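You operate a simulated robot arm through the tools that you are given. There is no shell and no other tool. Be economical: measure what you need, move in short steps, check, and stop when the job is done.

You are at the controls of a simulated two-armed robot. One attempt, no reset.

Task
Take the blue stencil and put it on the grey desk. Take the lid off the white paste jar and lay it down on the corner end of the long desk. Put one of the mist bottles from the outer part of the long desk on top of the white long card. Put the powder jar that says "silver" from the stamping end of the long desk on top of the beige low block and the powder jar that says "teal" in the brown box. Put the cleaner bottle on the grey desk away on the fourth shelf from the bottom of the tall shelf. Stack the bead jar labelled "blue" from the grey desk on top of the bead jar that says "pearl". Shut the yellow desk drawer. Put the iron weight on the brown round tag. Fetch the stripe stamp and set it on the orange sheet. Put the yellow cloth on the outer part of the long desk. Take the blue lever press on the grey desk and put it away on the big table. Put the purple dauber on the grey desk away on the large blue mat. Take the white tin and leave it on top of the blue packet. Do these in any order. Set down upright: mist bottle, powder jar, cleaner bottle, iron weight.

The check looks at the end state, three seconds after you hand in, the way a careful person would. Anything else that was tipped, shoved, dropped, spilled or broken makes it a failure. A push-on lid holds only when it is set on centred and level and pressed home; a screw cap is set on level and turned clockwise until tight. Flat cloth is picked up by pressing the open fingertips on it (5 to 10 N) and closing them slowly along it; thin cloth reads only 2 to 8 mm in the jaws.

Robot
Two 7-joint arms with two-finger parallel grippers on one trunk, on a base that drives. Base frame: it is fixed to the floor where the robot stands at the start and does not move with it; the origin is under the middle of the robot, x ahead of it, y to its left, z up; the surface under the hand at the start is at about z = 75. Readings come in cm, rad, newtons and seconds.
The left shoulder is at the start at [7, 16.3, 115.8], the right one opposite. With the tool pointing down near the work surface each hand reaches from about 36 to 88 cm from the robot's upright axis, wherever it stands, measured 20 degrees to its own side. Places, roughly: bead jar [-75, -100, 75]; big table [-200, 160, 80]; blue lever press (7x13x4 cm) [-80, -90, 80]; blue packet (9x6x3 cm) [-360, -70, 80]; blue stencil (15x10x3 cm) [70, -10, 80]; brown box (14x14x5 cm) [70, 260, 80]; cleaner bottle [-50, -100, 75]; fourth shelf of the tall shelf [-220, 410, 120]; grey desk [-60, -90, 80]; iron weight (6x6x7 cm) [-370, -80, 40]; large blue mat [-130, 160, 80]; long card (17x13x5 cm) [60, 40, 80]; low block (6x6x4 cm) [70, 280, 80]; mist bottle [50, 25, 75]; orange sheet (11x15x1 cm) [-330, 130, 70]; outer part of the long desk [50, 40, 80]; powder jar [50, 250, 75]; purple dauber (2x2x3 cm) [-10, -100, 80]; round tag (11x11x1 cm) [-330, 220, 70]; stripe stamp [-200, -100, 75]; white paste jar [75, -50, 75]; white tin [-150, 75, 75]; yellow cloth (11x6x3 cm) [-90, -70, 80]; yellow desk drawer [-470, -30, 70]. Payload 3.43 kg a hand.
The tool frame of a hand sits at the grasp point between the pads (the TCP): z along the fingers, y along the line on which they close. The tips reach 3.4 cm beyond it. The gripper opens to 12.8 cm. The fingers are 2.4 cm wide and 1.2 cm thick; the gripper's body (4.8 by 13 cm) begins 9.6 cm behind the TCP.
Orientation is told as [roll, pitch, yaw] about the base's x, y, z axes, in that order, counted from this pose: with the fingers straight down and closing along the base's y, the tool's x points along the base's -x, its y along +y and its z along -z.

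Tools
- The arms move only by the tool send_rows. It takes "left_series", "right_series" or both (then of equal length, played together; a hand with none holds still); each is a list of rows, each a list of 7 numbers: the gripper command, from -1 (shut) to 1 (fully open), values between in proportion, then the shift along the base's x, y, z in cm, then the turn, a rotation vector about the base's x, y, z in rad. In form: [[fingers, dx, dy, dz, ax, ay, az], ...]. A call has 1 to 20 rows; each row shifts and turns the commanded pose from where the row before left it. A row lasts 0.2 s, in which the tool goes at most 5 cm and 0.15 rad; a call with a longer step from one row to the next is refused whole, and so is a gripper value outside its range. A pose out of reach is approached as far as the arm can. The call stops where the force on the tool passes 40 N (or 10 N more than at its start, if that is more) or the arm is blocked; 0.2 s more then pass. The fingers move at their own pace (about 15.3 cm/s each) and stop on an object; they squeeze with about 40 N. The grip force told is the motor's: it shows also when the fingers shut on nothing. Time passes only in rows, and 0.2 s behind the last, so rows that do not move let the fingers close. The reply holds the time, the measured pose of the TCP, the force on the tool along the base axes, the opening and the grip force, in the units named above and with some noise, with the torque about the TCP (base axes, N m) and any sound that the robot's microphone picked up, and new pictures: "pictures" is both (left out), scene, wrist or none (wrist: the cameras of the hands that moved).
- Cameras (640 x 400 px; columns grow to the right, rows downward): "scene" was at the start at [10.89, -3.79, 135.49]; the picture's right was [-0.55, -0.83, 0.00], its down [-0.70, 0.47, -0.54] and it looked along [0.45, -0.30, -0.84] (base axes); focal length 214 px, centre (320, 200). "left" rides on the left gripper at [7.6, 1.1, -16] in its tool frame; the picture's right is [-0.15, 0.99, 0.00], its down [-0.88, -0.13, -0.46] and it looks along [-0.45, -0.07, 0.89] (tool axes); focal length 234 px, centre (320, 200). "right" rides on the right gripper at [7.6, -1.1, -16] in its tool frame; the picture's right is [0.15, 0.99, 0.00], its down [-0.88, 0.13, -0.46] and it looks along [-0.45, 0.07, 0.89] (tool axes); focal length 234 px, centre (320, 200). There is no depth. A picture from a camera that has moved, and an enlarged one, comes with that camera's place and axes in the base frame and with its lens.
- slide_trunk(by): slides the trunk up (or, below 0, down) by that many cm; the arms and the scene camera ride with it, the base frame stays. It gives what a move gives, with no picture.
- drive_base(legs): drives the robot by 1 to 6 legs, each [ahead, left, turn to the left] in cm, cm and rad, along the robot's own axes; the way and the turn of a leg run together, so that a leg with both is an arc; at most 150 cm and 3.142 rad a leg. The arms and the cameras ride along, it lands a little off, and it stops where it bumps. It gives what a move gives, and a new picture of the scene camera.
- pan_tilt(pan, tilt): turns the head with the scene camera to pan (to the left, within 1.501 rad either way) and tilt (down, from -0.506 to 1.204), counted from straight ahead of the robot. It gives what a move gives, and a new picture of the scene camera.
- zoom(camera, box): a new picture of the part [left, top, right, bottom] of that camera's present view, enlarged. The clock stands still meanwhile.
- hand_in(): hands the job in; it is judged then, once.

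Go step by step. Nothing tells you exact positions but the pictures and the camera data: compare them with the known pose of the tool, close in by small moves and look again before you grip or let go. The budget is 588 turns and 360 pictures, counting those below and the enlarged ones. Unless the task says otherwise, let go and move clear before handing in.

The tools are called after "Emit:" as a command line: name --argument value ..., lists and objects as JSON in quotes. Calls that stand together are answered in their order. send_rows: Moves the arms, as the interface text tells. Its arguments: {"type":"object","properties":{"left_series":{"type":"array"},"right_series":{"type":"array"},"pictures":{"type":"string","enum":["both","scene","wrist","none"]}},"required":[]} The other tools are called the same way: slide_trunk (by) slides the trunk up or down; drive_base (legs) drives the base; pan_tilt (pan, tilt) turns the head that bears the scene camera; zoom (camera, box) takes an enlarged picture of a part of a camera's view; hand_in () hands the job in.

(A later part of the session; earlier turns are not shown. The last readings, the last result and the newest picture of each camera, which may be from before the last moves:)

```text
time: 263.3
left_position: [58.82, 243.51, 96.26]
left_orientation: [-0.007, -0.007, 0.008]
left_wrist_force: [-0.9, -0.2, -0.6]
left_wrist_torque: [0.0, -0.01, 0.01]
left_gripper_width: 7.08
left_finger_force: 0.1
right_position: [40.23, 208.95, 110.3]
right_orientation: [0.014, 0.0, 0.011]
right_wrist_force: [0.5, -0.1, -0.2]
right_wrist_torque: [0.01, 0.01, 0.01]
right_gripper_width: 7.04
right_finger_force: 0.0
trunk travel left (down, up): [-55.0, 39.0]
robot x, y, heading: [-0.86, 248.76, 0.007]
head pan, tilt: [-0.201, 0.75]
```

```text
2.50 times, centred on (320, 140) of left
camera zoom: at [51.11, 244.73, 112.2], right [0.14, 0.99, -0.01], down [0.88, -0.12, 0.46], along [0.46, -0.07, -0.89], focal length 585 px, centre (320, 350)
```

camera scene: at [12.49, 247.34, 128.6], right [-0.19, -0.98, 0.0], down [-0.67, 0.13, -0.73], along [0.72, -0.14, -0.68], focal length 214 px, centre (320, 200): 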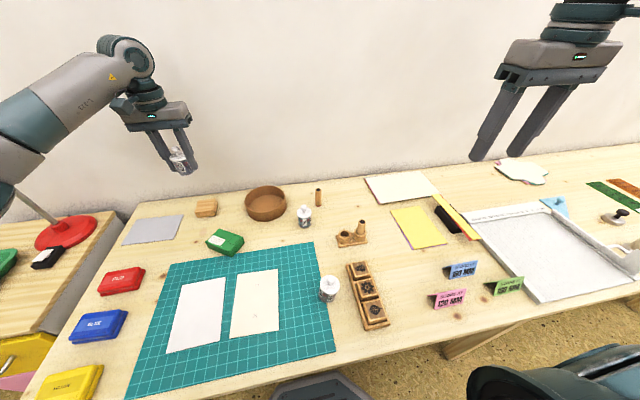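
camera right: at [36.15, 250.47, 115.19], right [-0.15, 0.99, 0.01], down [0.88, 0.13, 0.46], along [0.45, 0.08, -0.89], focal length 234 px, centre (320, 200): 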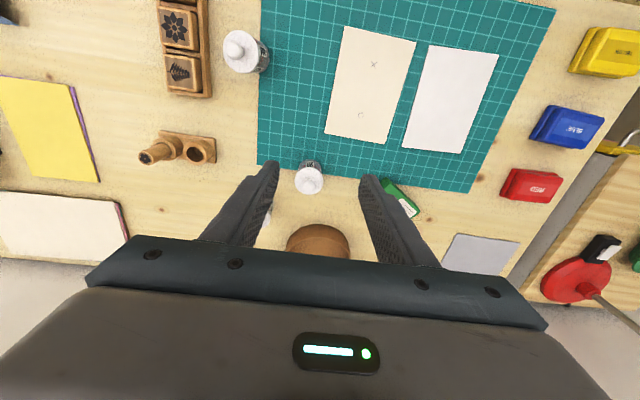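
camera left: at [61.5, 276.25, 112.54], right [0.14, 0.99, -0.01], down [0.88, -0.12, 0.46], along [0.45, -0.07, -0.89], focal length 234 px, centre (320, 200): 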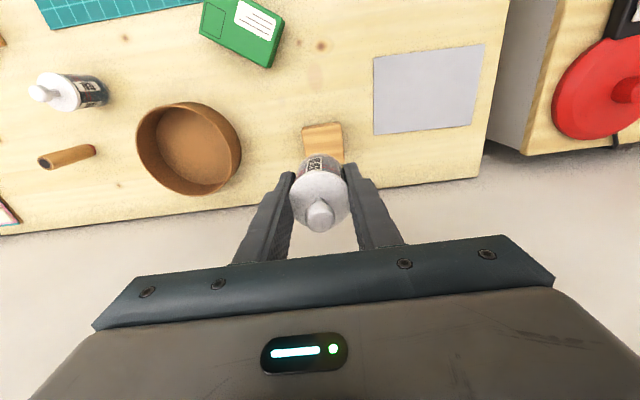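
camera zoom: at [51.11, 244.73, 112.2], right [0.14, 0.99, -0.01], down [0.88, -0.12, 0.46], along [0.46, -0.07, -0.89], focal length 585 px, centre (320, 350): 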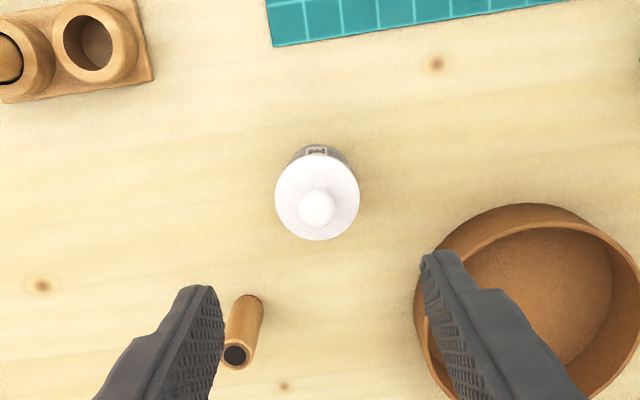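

Emit:
send_rows --left_series '[[0, -0.4, 0, -4, 0, 0, 0], [0, 0, 0, -4, 0, 0, 0], [0, 0, 0, -4, 0, 0, 0], [0, 0, 0, -3.5, 0, 0, 0], [0, 0, 0, -1.7, 0, 0, 0], [0, 0, 0, -0.3, 0, 0, 0], [0, 0, 0, 0, 0, 0, 0]]' --pictures "none"

Emit:
zoom --camera "scene" --box '[260, 170, 360, 250]'

```text
time: 264.9
left_position: [58.44, 243.66, 78.66]
left_orientation: [-0.008, -0.007, 0.003]
left_wrist_force: [1.1, -0.7, 0.6]
left_wrist_torque: [-0.01, -0.01, 0.0]
left_gripper_width: 6.39
left_finger_force: 0.0
right_position: [40.2, 209.02, 110.45]
right_orientation: [0.015, 0.0, 0.012]
right_wrist_force: [-0.7, 0.2, 0.1]
right_wrist_torque: [0.04, 0.0, 0.0]
right_gripper_width: 7.01
right_finger_force: 0.1
trunk travel left (down, up): [-55.0, 39.0]
robot x, y, heading: [-1.0, 248.89, 0.007]
head pan, tilt: [-0.201, 0.75]
```

```text
5.00 times, centred on (310, 210) of scene
camera zoom: at [12.49, 247.35, 128.6], right [-0.19, -0.98, 0.0], down [-0.67, 0.13, -0.73], along [0.72, -0.14, -0.68], focal length 1072 px, centre (370, 150)
```

zoom: 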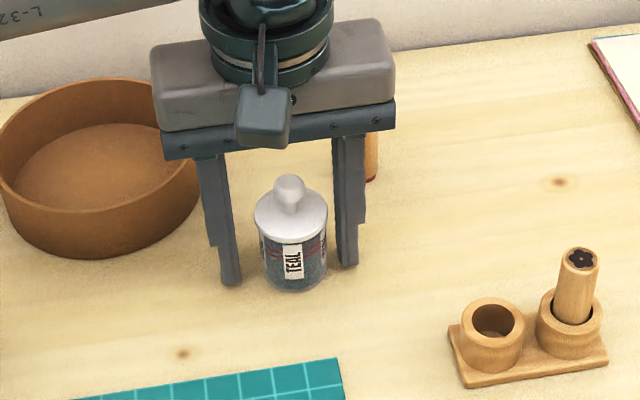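

Emit:
send_rows --left_series '[[-1, 0, 0, 0, 0, 0, 0], [-1, 0, 0, 0, 0, 0, 0], [-1, 0, 0, 1, 0, 0, 0], [-1, 0, 0, 3, 0, 0, 0], [-1, 0, 0, 4, 0, 0, 0], [-1, 0, 0, 3, 0, 0, 0], [-1, 2, 2.5, 0, 0, 0, 0], [-1, 2.5, 3, 0, 0, 0, 0], [-1, 2.5, 3, 0, 0, 0, 0], [-1, 2.7, 3, 0, 0, 0, 0], [-1, 0, 0, 0, 0, 0, 0]]' --pictures "none"

Emit:
zoom --camera "scene" --box '[230, 140, 350, 230]'

Emit:
zoom --camera "left" --box '[200, 60, 440, 260]'

```text
time: 267.3
left_position: [68.31, 255.09, 89.49]
left_orientation: [-0.01, -0.006, 0.005]
left_wrist_force: [-0.2, -0.8, -0.9]
left_wrist_torque: [0.02, 0.02, -0.01]
left_gripper_width: 4.1
left_finger_force: 39.7
right_position: [40.12, 208.97, 110.28]
right_orientation: [0.014, -0.001, 0.01]
right_wrist_force: [-0.5, 0.1, 0.3]
right_wrist_torque: [0.04, 0.02, 0.0]
right_gripper_width: 7.03
right_finger_force: 0.0
trunk travel left (down, up): [-55.0, 39.0]
robot x, y, heading: [-0.75, 249.36, 0.005]
head pan, tilt: [-0.201, 0.75]
heard: snap
```

```text
4.44 times, centred on (290, 185) of scene
camera zoom: at [12.47, 247.29, 128.6], right [-0.19, -0.98, 0.0], down [-0.67, 0.13, -0.73], along [0.72, -0.14, -0.68], focal length 953 px, centre (453, 267)
```

zoom: 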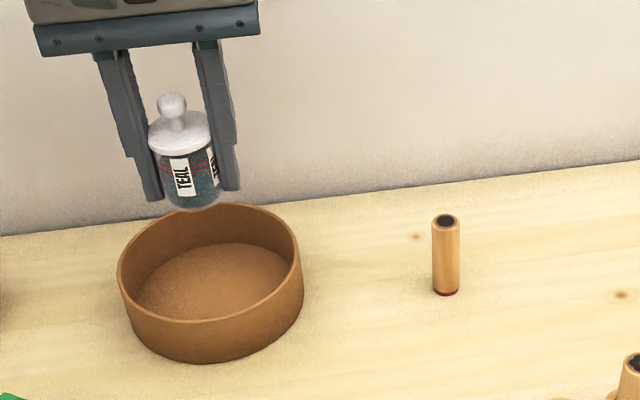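

```text
2.00 times, centred on (320, 160) of left
camera zoom: at [60.57, 256.37, 105.42], right [0.14, 0.99, -0.01], down [0.88, -0.12, 0.46], along [0.46, -0.07, -0.89], focal length 468 px, centre (320, 280)
```

zoom: 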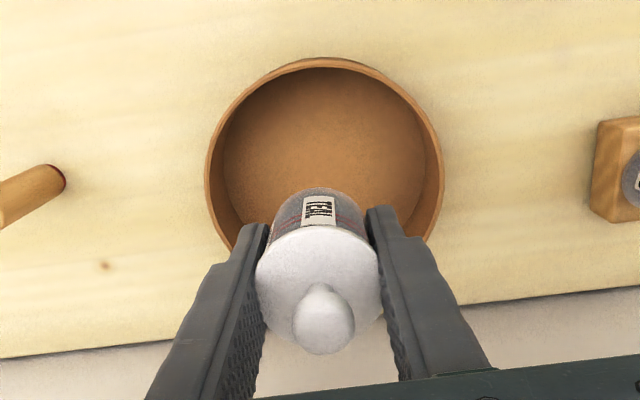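

Another snap on gripping, so I'll press this lid home too. The jar hangs over the box's centre; lowering into it.

Emit:
send_rows --left_series '[[-1, 0, 0.2, -3, 0, 0, 0], [-1, 0, 0, -3, 0, 0, 0], [-1, 0, 0, -2.5, 0, 0, 0], [-1, 0, 0, -0.6, 0, 0, 0], [-1, 0, 0, -0.3, 0, 0, 0], [-1, 0, 0, -0.2, 0, 0, 0], [-1, 0, 0, 0, 0, 0, 0]]' --pictures "none"

Emit:
zoom --camera "scene" --box '[230, 150, 320, 230]'

```text
time: 268.9
left_position: [68.38, 255.28, 80.01]
left_orientation: [-0.01, -0.006, 0.007]
left_wrist_force: [-1.2, 1.5, -1.1]
left_wrist_torque: [0.0, -0.02, 0.0]
left_gripper_width: 4.1
left_finger_force: 40.3
right_position: [40.2, 209.04, 110.39]
right_orientation: [0.014, 0.0, 0.01]
right_wrist_force: [0.5, 0.1, 0.7]
right_wrist_torque: [-0.01, 0.0, 0.0]
right_gripper_width: 7.03
right_finger_force: 0.0
trunk travel left (down, up): [-55.0, 39.0]
robot x, y, heading: [-0.84, 249.12, 0.011]
head pan, tilt: [-0.201, 0.75]
```

```text
5.00 times, centred on (275, 190) of scene
camera zoom: at [12.5, 247.35, 128.59], right [-0.19, -0.98, 0.0], down [-0.67, 0.13, -0.73], along [0.72, -0.14, -0.68], focal length 1072 px, centre (545, 250)
```

zoom: 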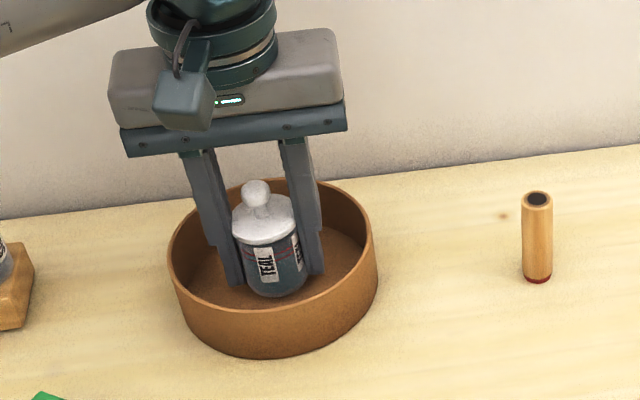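

Emit:
send_rows --left_series '[[-1, 0, 0, -0.3, 0, 0, 0], [-1, 0, 0, -0.2, 0, 0, 0], [-1, 0, 0, -0.2, 0, 0, 0], [-1, 0, 0, -0.2, 0, 0, 0], [-1, 0, 0, 0, 0, 0, 0]]' --pictures "none"

```text
time: 270.1
left_position: [68.17, 255.32, 79.08]
left_orientation: [-0.009, -0.008, 0.009]
left_wrist_force: [0.8, -0.6, -0.3]
left_wrist_torque: [0.0, 0.02, 0.0]
left_gripper_width: 4.07
left_finger_force: 40.1
right_position: [40.19, 209.09, 110.48]
right_orientation: [0.013, 0.0, 0.012]
right_wrist_force: [0.1, -0.4, -0.1]
right_wrist_torque: [-0.01, -0.01, -0.02]
right_gripper_width: 7.03
right_finger_force: 0.1
trunk travel left (down, up): [-55.0, 39.0]
robot x, y, heading: [-0.54, 248.98, 0.009]
head pan, tilt: [-0.201, 0.75]
```

Emit:
send_rows --left_series '[[-1, 0, 0, -0.2, 0, 0, 0], [-1, 0, 0, -0.2, 0, 0, 0], [-1, 0, 0, 0, 0, 0, 0]]' --pictures "none"

Emit:
zoom --camera "scene" --box '[230, 150, 320, 230]'

```text
time: 270.9
left_position: [68.28, 255.33, 78.83]
left_orientation: [-0.008, -0.009, 0.008]
left_wrist_force: [1.1, 1.8, 11.2]
left_wrist_torque: [0.06, -0.08, -0.04]
left_gripper_width: 4.11
left_finger_force: 39.7
right_position: [40.12, 209.04, 110.5]
right_orientation: [0.014, 0.0, 0.009]
right_wrist_force: [0.2, -0.2, -0.1]
right_wrist_torque: [0.0, 0.02, 0.01]
right_gripper_width: 7.03
right_finger_force: 0.1
trunk travel left (down, up): [-55.0, 39.0]
robot x, y, heading: [-0.48, 248.96, 0.011]
head pan, tilt: [-0.201, 0.75]
```

```text
5.00 times, centred on (275, 190) of scene
camera zoom: at [12.37, 247.36, 128.62], right [-0.19, -0.98, 0.0], down [-0.67, 0.13, -0.73], along [0.72, -0.14, -0.68], focal length 1072 px, centre (545, 250)
```

zoom: 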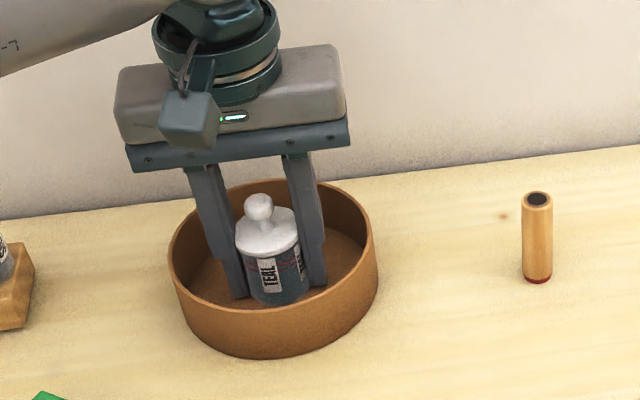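

Contact. Release, rise, close the fingers and press the lid.

Emit:
send_rows --left_series '[[-1, 0, 0, 0.1, 0, 0, 0], [-0.3, 0, 0, 0, 0, 0, 0], [-0.1, 0, 0, 0, 0, 0, 0], [-0.05, 0, 0, 1, 0, 0, 0], [-0.05, 0, 0, 4, 0, 0, 0], [-0.05, 0, 0, 4, 0, 0, 0], [-1, 0, 0, 0, 0, 0, 0], [-1, 0, 0, 0, 0, 0, 0]]' --pictures "none"

Emit:
zoom --camera "left" --box '[220, 80, 420, 240]'

Emit:
zoom --camera "scene" --box '[240, 170, 310, 230]'

```text
time: 272.7
left_position: [68.38, 255.21, 87.85]
left_orientation: [-0.009, -0.009, 0.008]
left_wrist_force: [-0.6, -1.2, 0.1]
left_wrist_torque: [-0.01, 0.01, -0.02]
left_gripper_width: 0.01
left_finger_force: 32.8
right_position: [40.19, 208.98, 110.35]
right_orientation: [0.015, -0.001, 0.01]
right_wrist_force: [0.6, -0.5, 0.0]
right_wrist_torque: [0.04, 0.0, 0.05]
right_gripper_width: 7.03
right_finger_force: 0.1
trunk travel left (down, up): [-55.0, 39.0]
robot x, y, heading: [-0.63, 248.88, 0.009]
head pan, tilt: [-0.201, 0.75]
```

```text
2.50 times, centred on (320, 160) of left
camera zoom: at [60.52, 256.49, 103.83], right [0.14, 0.99, -0.01], down [0.88, -0.12, 0.46], along [0.46, -0.07, -0.89], focal length 585 px, centre (320, 300)
```

zoom: 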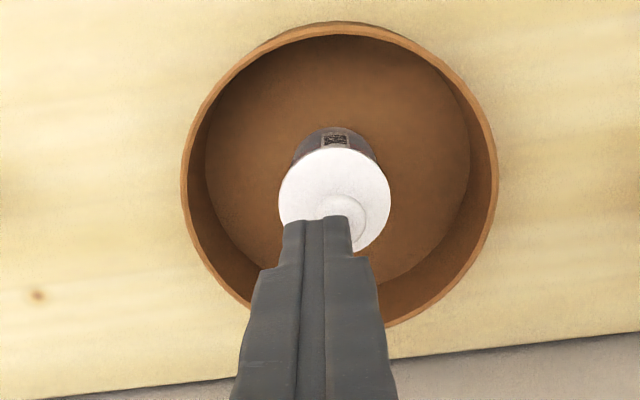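

```text
6.67 times, centred on (275, 200) of scene
camera zoom: at [12.46, 247.34, 128.6], right [-0.19, -0.98, 0.0], down [-0.67, 0.13, -0.73], along [0.72, -0.14, -0.68], focal length 1430 px, centre (620, 200)
```

zoom: 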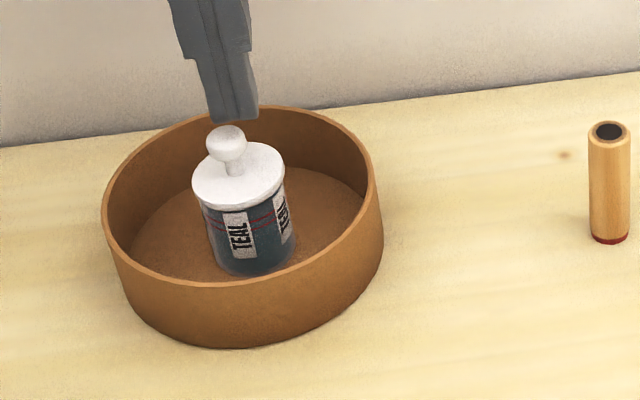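

Emit:
send_rows --left_series '[[-1, 0.2, 0.8, 0, 0, 0, 0], [-1, 0, 0, -0.5, 0, 0, 0], [-1, 0, 0, -0.3, 0, 0, 0], [-1, 0, 0, -0.2, 0, 0, 0], [-1, 0, 0, 0, 0, 0, 0]]' --pictures "none"

Emit:
zoom --camera "scene" --box '[240, 170, 310, 230]'

```text
time: 273.9
left_position: [68.51, 256.04, 86.68]
left_orientation: [-0.008, -0.008, 0.005]
left_wrist_force: [-0.3, -0.5, 3.4]
left_wrist_torque: [-0.02, -0.01, -0.01]
left_gripper_width: 0.01
left_finger_force: 33.6
right_position: [40.08, 208.91, 110.48]
right_orientation: [0.014, 0.0, 0.01]
right_wrist_force: [0.6, -0.6, -0.2]
right_wrist_torque: [-0.01, -0.01, 0.01]
right_gripper_width: 7.06
right_finger_force: 0.0
trunk travel left (down, up): [-55.0, 39.0]
robot x, y, heading: [-0.76, 249.0, 0.008]
head pan, tilt: [-0.201, 0.75]
```

```text
6.67 times, centred on (275, 200) of scene
camera zoom: at [12.45, 247.34, 128.61], right [-0.19, -0.98, 0.0], down [-0.67, 0.13, -0.73], along [0.72, -0.14, -0.68], focal length 1430 px, centre (620, 200)
```

zoom: 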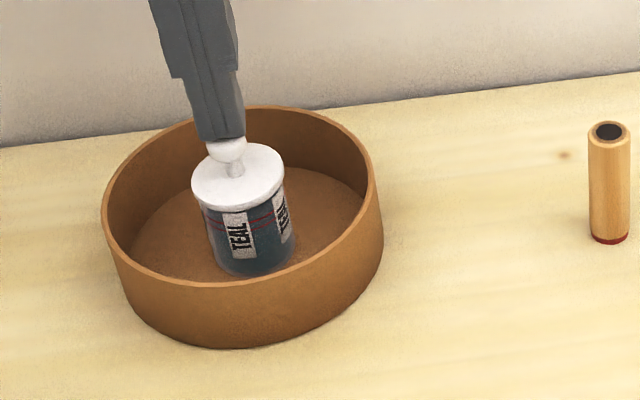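

Emit:
send_rows --left_series '[[-1, 0, 0, -0.2, 0, 0, 0], [-1, 0, 0, -0.2, 0, 0, 0], [-1, 0, 0, -0.15, 0, 0, 0], [-1, 0, 0, 0, 0, 0, 0]]' --pictures "none"

Emit:
zoom --camera "scene" --box '[240, 170, 310, 230]'

```text
time: 274.9
left_position: [68.28, 255.95, 86.66]
left_orientation: [-0.012, -0.011, 0.005]
left_wrist_force: [1.8, -0.9, 32.5]
left_wrist_torque: [0.0, 0.02, 0.0]
left_gripper_width: 0.02
left_finger_force: 33.2
right_position: [39.96, 209.01, 110.46]
right_orientation: [0.014, -0.004, 0.012]
right_wrist_force: [-0.2, 0.6, -1.1]
right_wrist_torque: [-0.01, 0.02, 0.05]
right_gripper_width: 7.02
right_finger_force: 0.0
trunk travel left (down, up): [-55.0, 39.0]
robot x, y, heading: [-0.46, 248.67, 0.011]
head pan, tilt: [-0.201, 0.75]
```

```text
6.67 times, centred on (275, 200) of scene
camera zoom: at [12.14, 247.3, 128.66], right [-0.19, -0.98, 0.0], down [-0.67, 0.13, -0.73], along [0.72, -0.14, -0.68], focal length 1430 px, centre (620, 200)
```

zoom: 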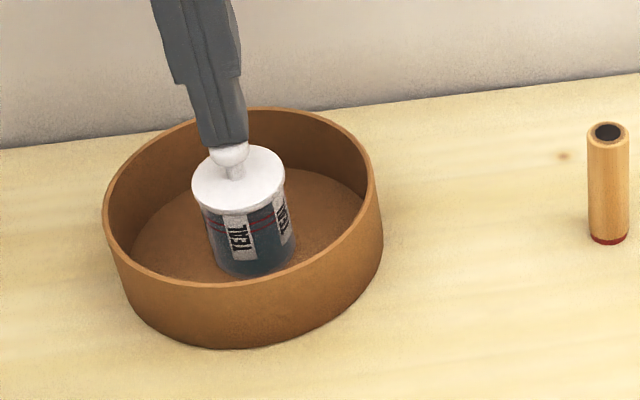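

Both lids measure the same height and are firm. I retract the left hand and drive back to the grey desk for the cloth and press.

Emit:
send_rows --left_series '[[-1, 0, 0, 3, 0, 0, 0], [-1, 0, 0, 4.5, 0, 0, 0], [-0.4, 0, 0, 4.5, 0, 0, 0], [0, 0, 0, 4.5, 0, 0, 0], [0, -3, 0, 4, 0, 0, 0], [0, -4.5, 2, 0, 0, 0, 0], [0, -4.5, 2, 0, 0, 0, 0], [0, -4.5, 2, 0, 0, 0, 0], [0, -4.5, 2, 0, 0, 0, 0], [0, -4.5, 2, 0, 0, 0, 0]]' --pictures "scene"

Emit:
zoom --camera "scene" --box '[160, 160, 340, 250]'

Emit:
drive_base --legs '[[-42, 0, 0], [0, 0, -1.58], [140, 0, 0], [120, 0, 0]]'

```text
time: 277.1
left_position: [42.62, 266.25, 106.85]
left_orientation: [-0.008, -0.009, 0.008]
left_wrist_force: [-1.0, 0.8, -0.3]
left_wrist_torque: [0.01, -0.03, -0.05]
left_gripper_width: 6.41
left_finger_force: 0.0
right_position: [40.09, 209.06, 110.56]
right_orientation: [0.012, -0.001, 0.01]
right_wrist_force: [0.1, -0.1, -0.3]
right_wrist_torque: [-0.03, -0.02, -0.04]
right_gripper_width: 7.05
right_finger_force: 0.1
trunk travel left (down, up): [-55.0, 39.0]
robot x, y, heading: [-0.81, 248.97, 0.01]
head pan, tilt: [-0.201, 0.75]
camera scene: at [12.36, 247.43, 128.61], right [-0.19, -0.98, 0.0], down [-0.67, 0.13, -0.73], along [0.72, -0.14, -0.68], focal length 214 px, centre (320, 200)
```

scene: 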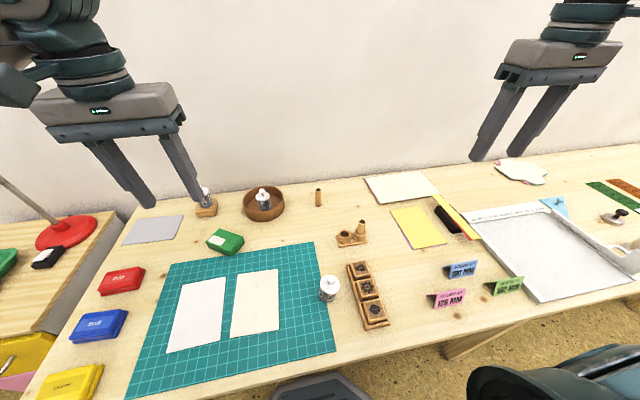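

```text
3.56 times, centred on (250, 205) of scene
camera zoom: at [12.36, 247.43, 128.61], right [-0.19, -0.98, 0.0], down [-0.67, 0.13, -0.73], along [0.72, -0.14, -0.68], focal length 763 px, centre (569, 182)
```

zoom: 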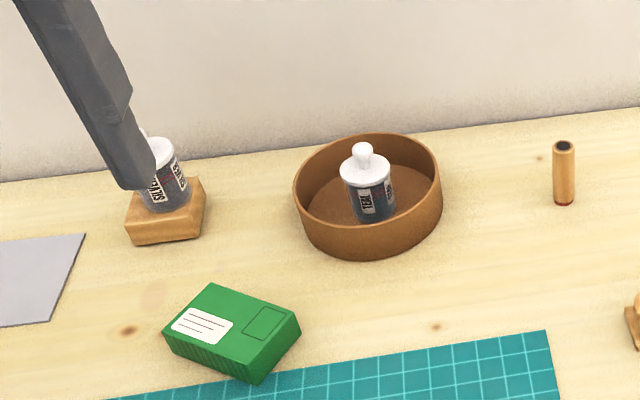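

```text
time: 295.5
left_position: [-13.86, -49.87, 106.83]
left_orientation: [-0.009, -0.008, -1.53]
left_wrist_force: [-0.7, -0.5, 0.0]
left_wrist_torque: [-0.01, 0.01, -0.03]
left_gripper_width: 6.42
left_finger_force: 0.0
right_position: [-71.1, -48.95, 110.38]
right_orientation: [0.014, 0.0, -1.526]
right_wrist_force: [0.3, 0.1, -0.2]
right_wrist_torque: [-0.02, 0.0, -0.03]
right_gripper_width: 7.03
right_finger_force: 0.1
trunk travel left (down, up): [-55.0, 39.0]
robot x, y, heading: [-32.42, -6.74, -1.529]
head pan, tilt: [-0.201, 0.75]
camera scene: at [-33.75, -19.97, 128.59], right [-0.99, 0.16, 0.0], down [0.11, 0.67, -0.73], along [-0.12, -0.72, -0.68], focal length 214 px, centre (320, 200)
```

scene: 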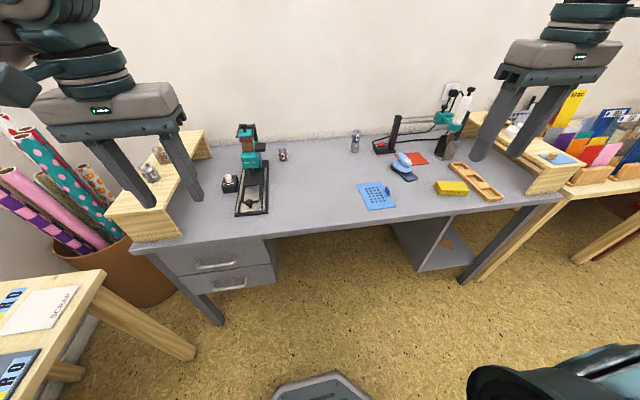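

I position for the press with the right hand: shift right 20, ahead 15, and straighten.

Emit:
drive_base --legs '[[0, 0, -0.04], [14, -20, 0]]'

Emit:
send_rows --right_series '[[0.5, 2, -4, 0, 0, 0, 0], [0.5, 3, -4, 0, 0, 0, 0], [0.5, 3, -4, 0, 0, 0, 0], [0.5, 2, -4, 0, 0, 0, 0], [0.5, 0, -3, -3, 0, 0, 0], [0.5, 0, 0, -3, 0, 0, 0], [0.5, 0, 0, 0, 0, 0, 0]]' --pictures "both"

```text
time: 297.7
left_position: [-35.72, -64.88, 106.77]
left_orientation: [-0.009, -0.006, -1.571]
left_wrist_force: [-1.1, -0.5, 0.0]
left_wrist_torque: [0.02, -0.01, 0.01]
left_gripper_width: 6.41
left_finger_force: 0.1
right_position: [-92.76, -61.76, 110.52]
right_orientation: [0.014, 0.001, -1.567]
right_wrist_force: [0.1, 0.7, 0.2]
right_wrist_torque: [0.01, -0.02, 0.0]
right_gripper_width: 7.04
right_finger_force: 0.0
trunk travel left (down, up): [-55.0, 39.0]
robot x, y, heading: [-52.69, -21.57, -1.569]
head pan, tilt: [-0.201, 0.75]
camera scene: at [-54.22, -34.13, 128.59], right [-0.98, 0.2, 0.0], down [0.14, 0.67, -0.73], along [-0.14, -0.72, -0.68], focal length 214 px, centre (320, 200)
```

scene: 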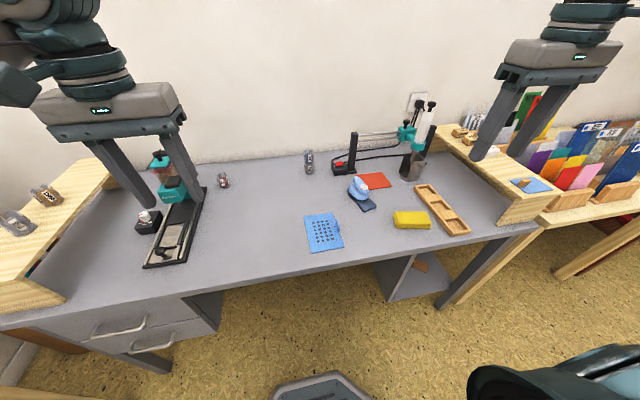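

```text
time: 299.3
left_position: [-35.46, -64.77, 106.82]
left_orientation: [-0.011, -0.006, -1.572]
left_wrist_force: [0.6, -0.1, 1.4]
left_wrist_torque: [0.01, 0.0, -0.01]
left_gripper_width: 6.4
left_finger_force: 0.0
right_position: [-82.57, -80.61, 104.51]
right_orientation: [0.013, -0.001, -1.567]
right_wrist_force: [0.6, -0.2, 0.2]
right_wrist_torque: [-0.01, 0.03, 0.0]
right_gripper_width: 9.6
right_finger_force: 0.2
trunk travel left (down, up): [-55.0, 39.0]
robot x, y, heading: [-52.78, -20.92, -1.566]
head pan, tilt: [-0.201, 0.75]
camera scene: at [-54.18, -34.11, 128.6], right [-0.98, 0.2, 0.0], down [0.13, 0.67, -0.73], along [-0.14, -0.72, -0.68], focal length 214 px, centre (320, 200)
camera right: at [-83.82, -73.05, 120.39], right [0.99, 0.15, 0.01], down [0.13, -0.88, 0.46], along [0.08, -0.45, -0.89], focal length 234 px, centre (320, 200)
```

scene: 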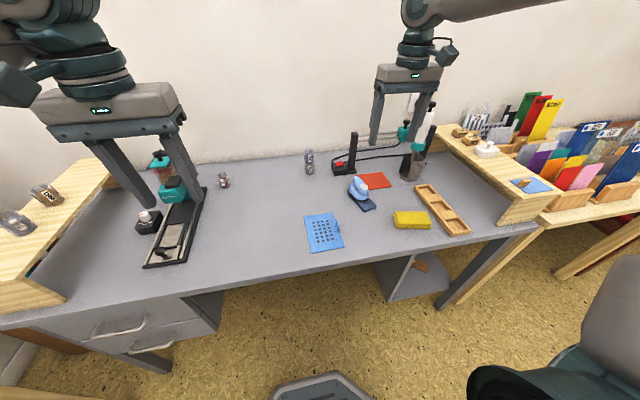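
right: 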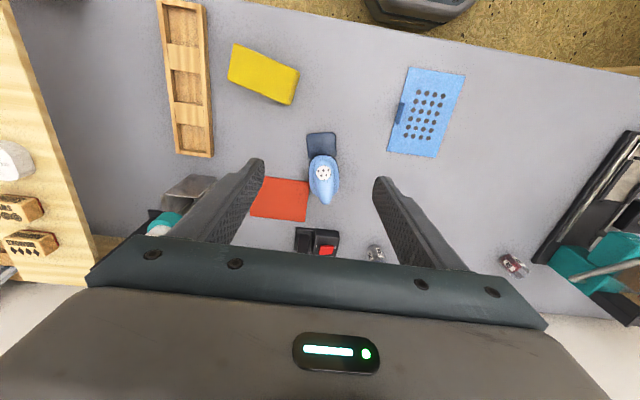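

Emit:
zoom --camera "right" --box '[260, 110, 380, 220]'

Emit:
zoom --camera "scene" --box '[320, 150, 420, 230]'

```text
3.64 times, centred on (320, 165) of right
camera zoom: at [-83.82, -73.05, 120.39], right [0.99, 0.15, 0.01], down [0.13, -0.88, 0.46], along [0.08, -0.45, -0.89], focal length 852 px, centre (320, 327)
```

zoom: 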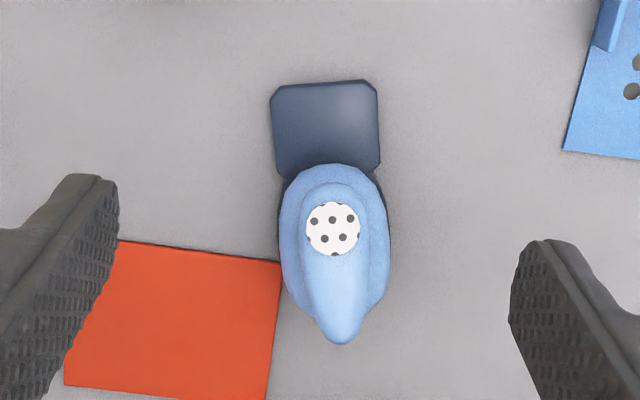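

```text
5.00 times, centred on (370, 190) of scene
camera zoom: at [-54.18, -34.11, 128.6], right [-0.98, 0.2, 0.0], down [0.13, 0.67, -0.73], along [-0.14, -0.72, -0.68], focal length 1072 px, centre (70, 250)
```

zoom: 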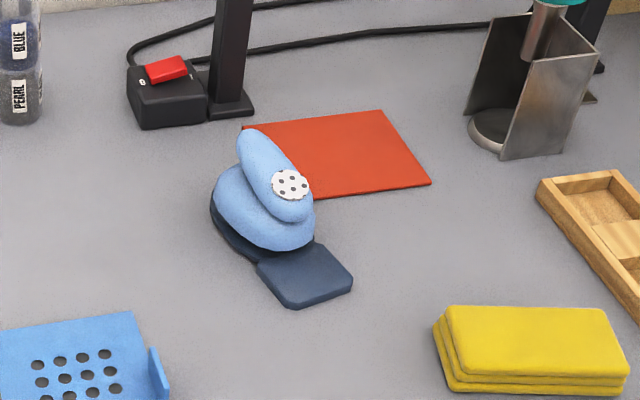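

The press's blue body is centred at about [-79.9,-89.8], 5.7 cm wide, turned ~0.2 rad. I align, descend and grip.

Emit:
send_rows --right_series '[[0.4, 0.9, -3, -3, 0, 0, 0.1], [0.4, 0.9, -3, -3, 0, 0, 0.1], [0.4, 0.9, -3.2, -3, 0, 0, 0], [0.4, 0, 0, -4, 0, 0, 0], [0.4, 0, 0, 0, 0, 0, 0]]' --pictures "none"

Emit:
zoom --camera "right" --box '[220, 70, 420, 240]'

```text
time: 300.5
left_position: [-35.69, -64.75, 106.75]
left_orientation: [-0.009, -0.007, -1.57]
left_wrist_force: [0.2, -0.1, -0.8]
left_wrist_torque: [0.0, 0.0, 0.02]
left_gripper_width: 6.41
left_finger_force: 0.1
right_position: [-80.06, -89.81, 91.34]
right_orientation: [0.011, -0.001, -1.369]
right_wrist_force: [0.1, -1.0, 0.5]
right_wrist_torque: [-0.02, 0.01, -0.01]
right_gripper_width: 8.94
right_finger_force: 0.0
trunk travel left (down, up): [-55.0, 39.0]
robot x, y, heading: [-52.65, -21.11, -1.57]
head pan, tilt: [-0.201, 0.75]
```

```text
2.35 times, centred on (320, 155) of right
camera zoom: at [-82.67, -82.57, 107.37], right [0.94, 0.34, 0.01], down [0.3, -0.84, 0.46], along [0.17, -0.43, -0.89], focal length 551 px, centre (320, 306)
```

zoom: 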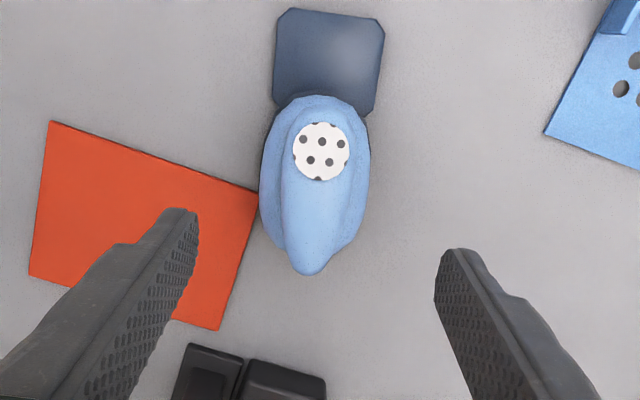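

Emit:
send_rows --right_series '[[0.3, 0.2, 0, -4, 0, 0, 0], [0.3, 0, 0, -4, 0, 0, 0], [0.3, 0, 0, -3, 0, 0, 0], [0.3, 0, 0, -1, 0, 0, 0], [0.3, 0, 0, 0, 0, 0, 0], [-1, 0, 0, 0, 0, 0, 0], [-1, 0, 0, 0, 0, 0, 0], [-1, 0, 0, 0, 0, 0, 0], [-1, 0, 0, 1, 0, 0, 0], [-1, 0, 0, 2, 0, 0, 0], [-1, 0, 0, 0, 0, 0, 0]]' --pictures "none"

Emit:
zoom --camera "scene" --box '[310, 120, 430, 230]'

```text
time: 302.9
left_position: [-35.64, -64.91, 106.76]
left_orientation: [-0.008, -0.007, -1.572]
left_wrist_force: [0.3, -0.7, 0.5]
left_wrist_torque: [0.0, 0.01, -0.01]
left_gripper_width: 6.41
left_finger_force: 0.2
right_position: [-81.3, -88.06, 83.44]
right_orientation: [0.013, 0.002, -1.367]
right_wrist_force: [-0.2, 0.5, -2.7]
right_wrist_torque: [0.05, 0.02, 0.04]
right_gripper_width: 5.84
right_finger_force: 39.8
right hand out of reach, approached as far as the arm can: row 2, 3, 4
trunk travel left (down, up): [-55.0, 39.0]
robot x, y, heading: [-52.53, -20.73, -1.566]
head pan, tilt: [-0.201, 0.75]
```

```text
3.64 times, centred on (370, 175) of scene
camera zoom: at [-54.19, -34.25, 128.58], right [-0.98, 0.2, 0.0], down [0.14, 0.67, -0.73], along [-0.15, -0.72, -0.68], focal length 780 px, centre (138, 291)
```

zoom: 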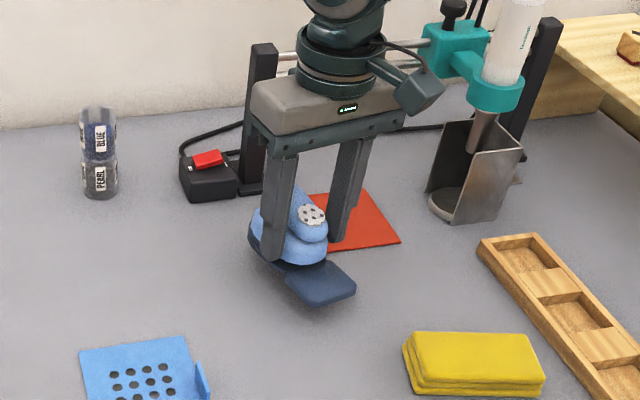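

The press is gripped and lifted. I raise and retract it, then shift right to reach the cloth with the left hand.

Emit:
send_rows --right_series '[[-1, 0, 0, 4, 0, 0, 0], [-1, 0, 0, 4.5, 0, 0, 0], [-1, 0, 0, 4.5, 0, 0, 0], [-1, 0, 0, 4.5, 0, 0, 0], [-1, 0, 0, 4.5, 0, 0, 0], [-1, 0, 3, 4, 0, 0, 0], [-1, 0, 4, 2, 0, 0, 0], [-1, 0, 4, 0, 0, 0, 0], [-1, 0, 4, 0, 0, 0, 0], [-1, 0, 4, 0, 0, 0, 0], [-1, 0, 3, 0, 0, 0, 0], [-1, 0, 0, 0, 0, 0, 0]]' --pictures "none"

Emit:
drive_base --legs '[[0, -58, 0]]'

Emit:
pan_tilt --pan 0.2 --tilt 0.85

```text
time: 305.5
left_position: [-35.57, -64.88, 106.83]
left_orientation: [-0.009, -0.008, -1.571]
left_wrist_force: [-0.9, 0.5, -0.3]
left_wrist_torque: [0.0, -0.04, -0.02]
left_gripper_width: 6.41
left_finger_force: 0.1
right_position: [-80.98, -66.04, 111.57]
right_orientation: [0.013, 0.003, -1.369]
right_wrist_force: [-0.3, -1.0, -1.8]
right_wrist_torque: [0.04, 0.0, -0.01]
right_gripper_width: 5.83
right_finger_force: 40.2
trunk travel left (down, up): [-55.0, 39.0]
robot x, y, heading: [-53.05, -20.93, -1.567]
head pan, tilt: [-0.201, 0.75]
```

```text
time: 308.8
left_position: [-94.15, -64.74, 106.87]
left_orientation: [-0.011, -0.008, -1.584]
left_wrist_force: [-1.0, 0.5, -1.1]
left_wrist_torque: [0.03, 0.02, 0.0]
left_gripper_width: 6.39
left_finger_force: 0.0
right_position: [-139.5, -65.39, 111.44]
right_orientation: [0.015, 0.0, -1.378]
right_wrist_force: [0.2, 0.2, -2.4]
right_wrist_torque: [0.06, -0.01, 0.01]
right_gripper_width: 5.75
right_finger_force: 40.0
trunk travel left (down, up): [-55.0, 39.0]
robot x, y, heading: [-110.56, -20.85, -1.583]
head pan, tilt: [-0.201, 0.75]
camera scene: at [-112.33, -33.83, 128.59], right [-0.98, 0.21, 0.0], down [0.14, 0.67, -0.73], along [-0.15, -0.71, -0.68], focal length 214 px, centre (320, 200)
```

scene: 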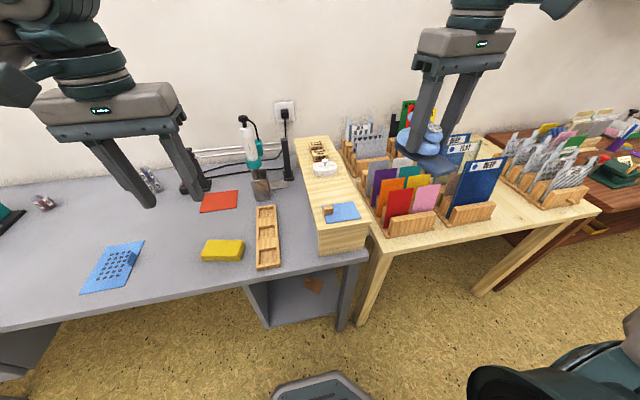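

```text
time: 309.7
left_position: [-94.03, -64.8, 106.8]
left_orientation: [-0.008, -0.006, -1.582]
left_wrist_force: [-0.3, -0.1, -0.3]
left_wrist_torque: [-0.01, -0.02, 0.01]
left_gripper_width: 6.41
left_finger_force: 0.1
right_position: [-139.42, -65.34, 111.41]
right_orientation: [0.013, 0.002, -1.38]
right_wrist_force: [-0.8, -0.5, -3.2]
right_wrist_torque: [0.03, 0.02, -0.02]
right_gripper_width: 5.74
right_finger_force: 40.2
trunk travel left (down, up): [-55.0, 39.0]
robot x, y, heading: [-110.52, -20.59, -1.584]
head pan, tilt: [0.201, 0.85]
camera scene: at [-109.08, -33.4, 127.79], right [-0.98, -0.19, 0.0], down [-0.14, 0.74, -0.66], along [0.12, -0.65, -0.75], focal length 214 px, centre (320, 200)
```

scene: 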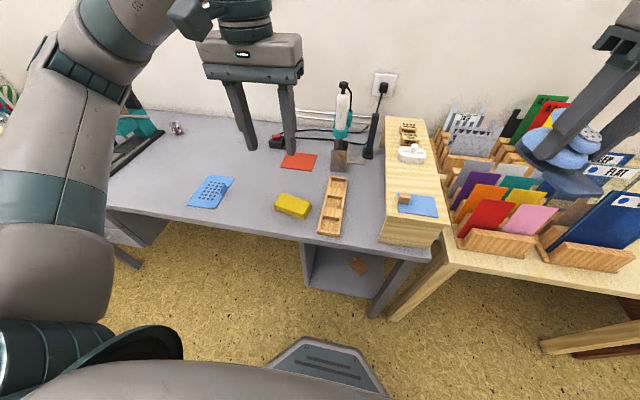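

Emit:
send_rows --left_series '[[0.6, 0.1, -0.8, -1, 0, 0, 0.145], [0.6, 0.1, -0.8, -1, 0, 0, 0.145], [0.6, 0.1, -0.8, -1, 0, 0, 0.145], [0.6, 0.1, -0.8, -1, 0, 0, 0.145], [0.6, 0.1, -0.8, -1, 0, 0, 0.145], [0.6, 0.1, -0.8, -1, 0, 0, 0.145], [0.6, 0.1, -0.8, -1, 0, 0, 0.145], [0.6, 0.1, -0.8, -1, 0, 0, 0.145], [0.6, 0, -0.8, -1, 0, 0, 0.145], [0.6, 0, -0.8, -1, 0, 0, 0.145], [0.6, 0, -0.6, -1, 0, 0, 0.132], [0.6, 0, 0, 0, 0, 0, 0]]' --pictures "both"

Emit:
zoom --camera "left" --box '[200, 40, 440, 220]'

```text
time: 312.3
left_position: [-93.3, -73.29, 95.95]
left_orientation: [-0.009, -0.008, 0.002]
left_wrist_force: [-0.3, 0.3, -0.7]
left_wrist_torque: [0.04, -0.01, 0.02]
left_gripper_width: 10.24
left_finger_force: 0.2
right_position: [-139.4, -65.3, 111.43]
right_orientation: [0.014, 0.001, -1.38]
right_wrist_force: [0.2, 0.0, -2.6]
right_wrist_torque: [0.05, 0.0, -0.01]
right_gripper_width: 5.72
right_finger_force: 40.3
trunk travel left (down, up): [-55.0, 39.0]
robot x, y, heading: [-110.4, -20.83, -1.582]
head pan, tilt: [0.201, 0.85]
camera scene: at [-109.1, -33.39, 127.79], right [-0.98, -0.19, 0.0], down [-0.14, 0.74, -0.66], along [0.12, -0.65, -0.75], focal length 214 px, centre (320, 200)
camera left: at [-101.02, -71.98, 111.77], right [0.15, 0.99, -0.01], down [0.88, -0.13, 0.46], along [0.46, -0.07, -0.89], focal length 234 px, centre (320, 200)
```

scene: 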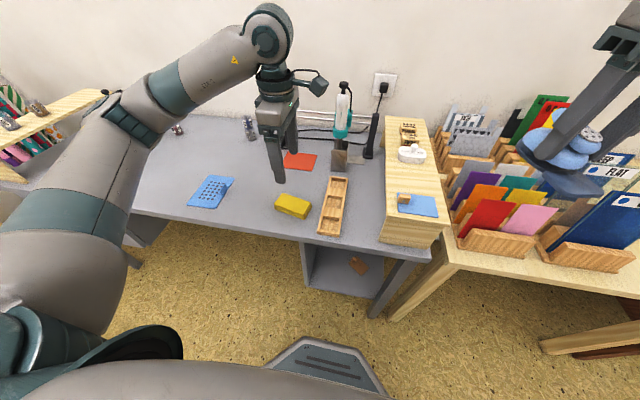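
left: 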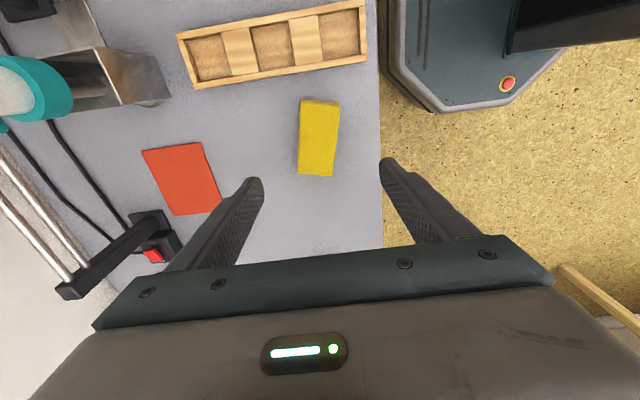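

```text
2.22 times, centred on (320, 130) of left
camera zoom: at [-101.02, -71.98, 111.77], right [0.15, 0.99, -0.01], down [0.88, -0.13, 0.46], along [0.46, -0.07, -0.89], focal length 520 px, centre (320, 356)
```

zoom: 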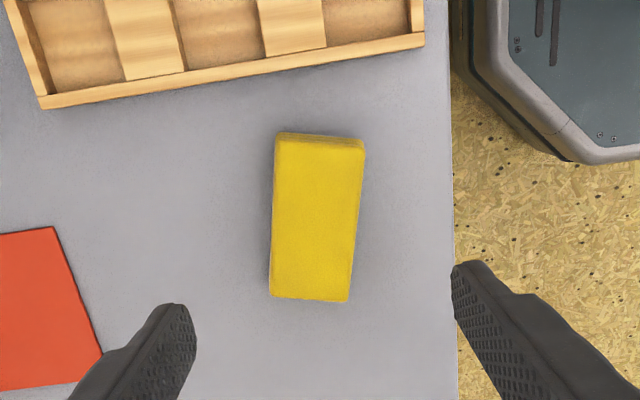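

Cloth pad centre [-92.7,-73.7], axis turned −13.6°. I align the hand, descend and close across its width.

Emit:
send_rows --left_series '[[0.6, 0.3, -0.2, -4, 0, 0, -0.12], [0.6, 0.3, -0.2, -4, 0, 0, -0.117], [0.6, 0, 0, -4, 0, 0, 0], [0.6, 0, 0, -3.5, 0, 0, 0], [0.6, 0, 0, -1.3, 0, 0, 0], [0.6, 0, 0, 0, 0, 0, 0]]' --pictures "none"

Emit:
zoom --camera "left" --box '[200, 60, 440, 240]'

```text
time: 313.7
left_position: [-92.92, -73.75, 78.97]
left_orientation: [-0.008, -0.006, -0.237]
left_wrist_force: [-0.2, -0.2, -0.3]
left_wrist_torque: [0.0, 0.05, 0.01]
left_gripper_width: 10.22
left_finger_force: 0.0
right_position: [-139.53, -65.36, 111.31]
right_orientation: [0.014, -0.001, -1.379]
right_wrist_force: [-0.3, -0.5, -2.7]
right_wrist_torque: [0.04, 0.03, 0.03]
right_gripper_width: 5.69
right_finger_force: 40.0
trunk travel left (down, up): [-55.0, 39.0]
robot x, y, heading: [-110.53, -20.87, -1.582]
head pan, tilt: [0.201, 0.85]
```

```text
2.22 times, centred on (320, 150) of left
camera zoom: at [-100.08, -70.65, 94.86], right [0.38, 0.93, -0.01], down [0.82, -0.33, 0.46], along [0.43, -0.18, -0.89], focal length 520 px, centre (320, 311)
```

zoom: 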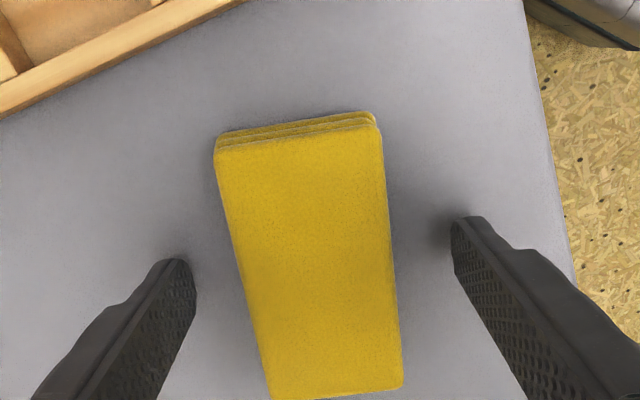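

Emit:
send_rows --left_series '[[-1, 0, 0, 0, 0, 0, 0], [-1, 0, 0, 0, 0, 0, 0], [-1, 0, 0, 0, 0, 0, 0], [-1, 0, 0, 1, 0, 0, 0], [-1, 0, 0, 3, 0, 0, 0], [-1, 0, 0, 0, 0, 0, 0]]' --pictures "both"

Emit:
zoom --camera "right" --box '[220, 80, 420, 240]'

```text
time: 315.1
left_position: [-92.71, -73.67, 82.84]
left_orientation: [-0.007, -0.007, -0.237]
left_wrist_force: [0.7, -0.3, -0.4]
left_wrist_torque: [0.0, 0.02, -0.01]
left_gripper_width: 5.58
left_finger_force: 39.9
right_position: [-139.47, -65.31, 111.32]
right_orientation: [0.012, 0.002, -1.378]
right_wrist_force: [0.9, -0.3, -3.2]
right_wrist_torque: [0.07, 0.03, 0.0]
right_gripper_width: 5.74
right_finger_force: 39.9
trunk travel left (down, up): [-55.0, 39.0]
robot x, y, heading: [-110.44, -20.72, -1.581]
head pan, tilt: [0.201, 0.85]
camera scene: at [-109.06, -33.43, 127.79], right [-0.98, -0.19, 0.0], down [-0.14, 0.74, -0.66], along [0.12, -0.65, -0.75], focal length 214 px, centre (320, 200)
camera left: at [-99.95, -70.62, 98.87], right [0.38, 0.93, -0.01], down [0.82, -0.33, 0.46], along [0.43, -0.18, -0.89], focal length 234 px, centre (320, 200)
```

scene: 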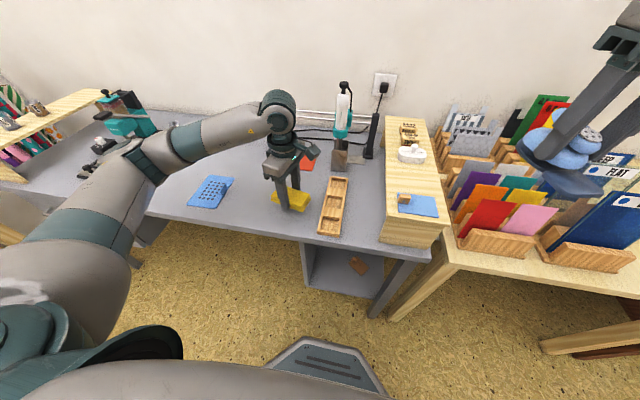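
left: 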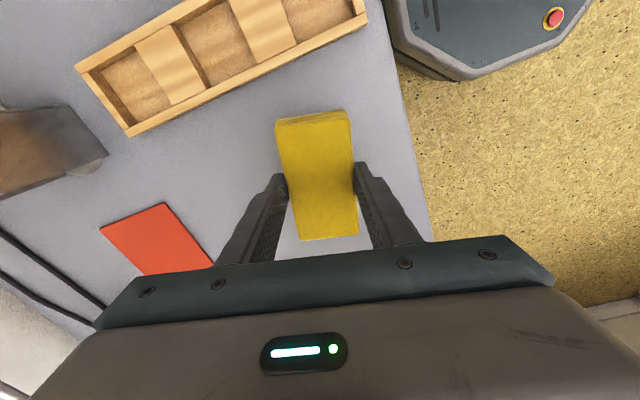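

```text
2.50 times, centred on (320, 160) of right
camera zoom: at [-142.09, -58.1, 127.4], right [0.94, 0.33, 0.01], down [0.29, -0.84, 0.46], along [0.16, -0.43, -0.89], focal length 585 px, centre (320, 300)
```

zoom: 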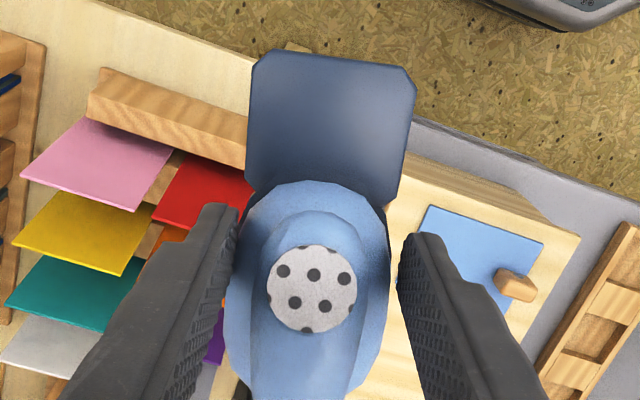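

Both items are held. I raise the cloth, raise the trunk, and drive to the outer part of the long desk.

Emit:
send_rows --left_series '[[-1, 0, 0, 4.5, 0, 0, 0], [-1, 0, 0, 4.5, 0, 0, 0], [-1, 0, 0, 4.5, 0, 0, 0], [-1, 0, 1, 4.5, 0, 0, 0], [-1, 0, 3, 3, 0, 0, 0], [-1, 0, 4, 0, 0, 0, 0], [-1, 0, 2, 0, 0, 0, 0]]' --pictures "none"

Emit:
slide_trunk --by 22

Emit:
drive_base --legs '[[-48, 0, 0], [0, 0, 1.58], [80, 0, 0], [24, -26, 0]]'

```text
time: 316.7
left_position: [-92.45, -63.6, 104.01]
left_orientation: [-0.01, -0.007, -0.239]
left_wrist_force: [-0.2, -0.7, -0.5]
left_wrist_torque: [0.0, -0.01, 0.02]
left_gripper_width: 5.58
left_finger_force: 39.8
right_position: [-139.47, -65.31, 111.45]
right_orientation: [0.015, -0.001, -1.377]
right_wrist_force: [-0.1, -0.1, -2.4]
right_wrist_torque: [0.04, 0.01, 0.02]
right_gripper_width: 5.72
right_finger_force: 40.2
trunk travel left (down, up): [-55.0, 39.0]
robot x, y, heading: [-110.38, -20.58, -1.585]
head pan, tilt: [0.201, 0.85]
```

```text
time: 319.0
left_position: [-92.66, -63.61, 126.12]
left_orientation: [-0.009, -0.006, -0.237]
left_wrist_force: [0.4, 0.5, 0.0]
left_wrist_torque: [0.0, -0.04, -0.03]
left_gripper_width: 5.58
left_finger_force: 40.0
right_position: [-139.54, -65.29, 133.44]
right_orientation: [0.013, 0.001, -1.38]
right_wrist_force: [0.0, -0.4, -2.4]
right_wrist_torque: [0.06, 0.01, 0.01]
right_gripper_width: 5.7
right_finger_force: 40.1
trunk travel left (down, up): [-77.0, 17.0]
robot x, y, heading: [-110.67, -20.58, -1.573]
head pan, tilt: [0.201, 0.85]
```

```text
time: 331.6
left_position: [37.65, 17.14, 125.95]
left_orientation: [-0.009, -0.008, 1.325]
left_wrist_force: [0.0, 0.7, -1.2]
left_wrist_torque: [0.0, 0.0, 0.0]
left_gripper_width: 5.58
left_finger_force: 40.0
right_position: [38.9, -29.79, 133.5]
right_orientation: [0.013, -0.001, 0.183]
right_wrist_force: [0.8, 0.1, -2.4]
right_wrist_torque: [-0.03, 0.05, -0.02]
right_gripper_width: 5.31
right_finger_force: 39.9
trunk travel left (down, up): [-77.0, 17.0]
robot x, y, heading: [-5.23, -0.81, -0.023]
head pan, tilt: [0.201, 0.85]
camera scene: at [7.43, 0.9, 149.8], right [0.18, -0.98, 0.0], down [-0.74, -0.14, -0.66], along [0.65, 0.12, -0.75], focal length 214 px, centre (320, 200)
```

scene: 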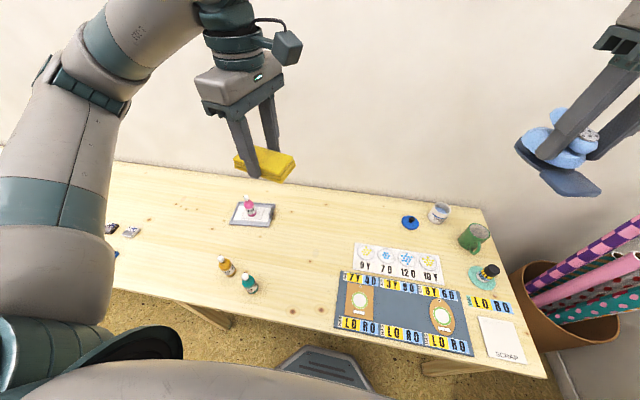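

Emit:
zoom --camera "scene" --box '[490, 20, 640, 210]'

```text
2.11 times, centred on (565, 115) of scene
camera zoom: at [7.43, 0.9, 149.8], right [0.18, -0.98, 0.0], down [-0.74, -0.14, -0.66], along [0.65, 0.12, -0.75], focal length 452 px, centre (-196, 379)
```

zoom: 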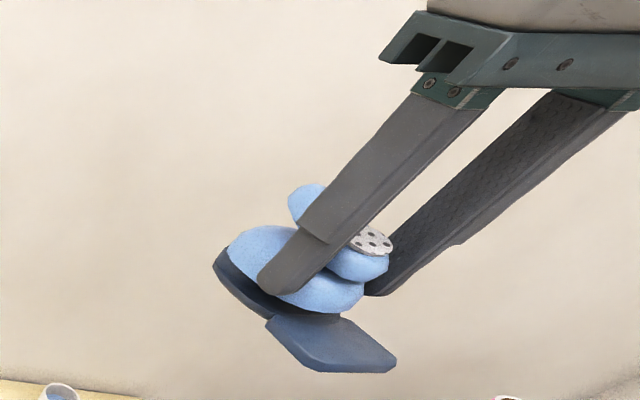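

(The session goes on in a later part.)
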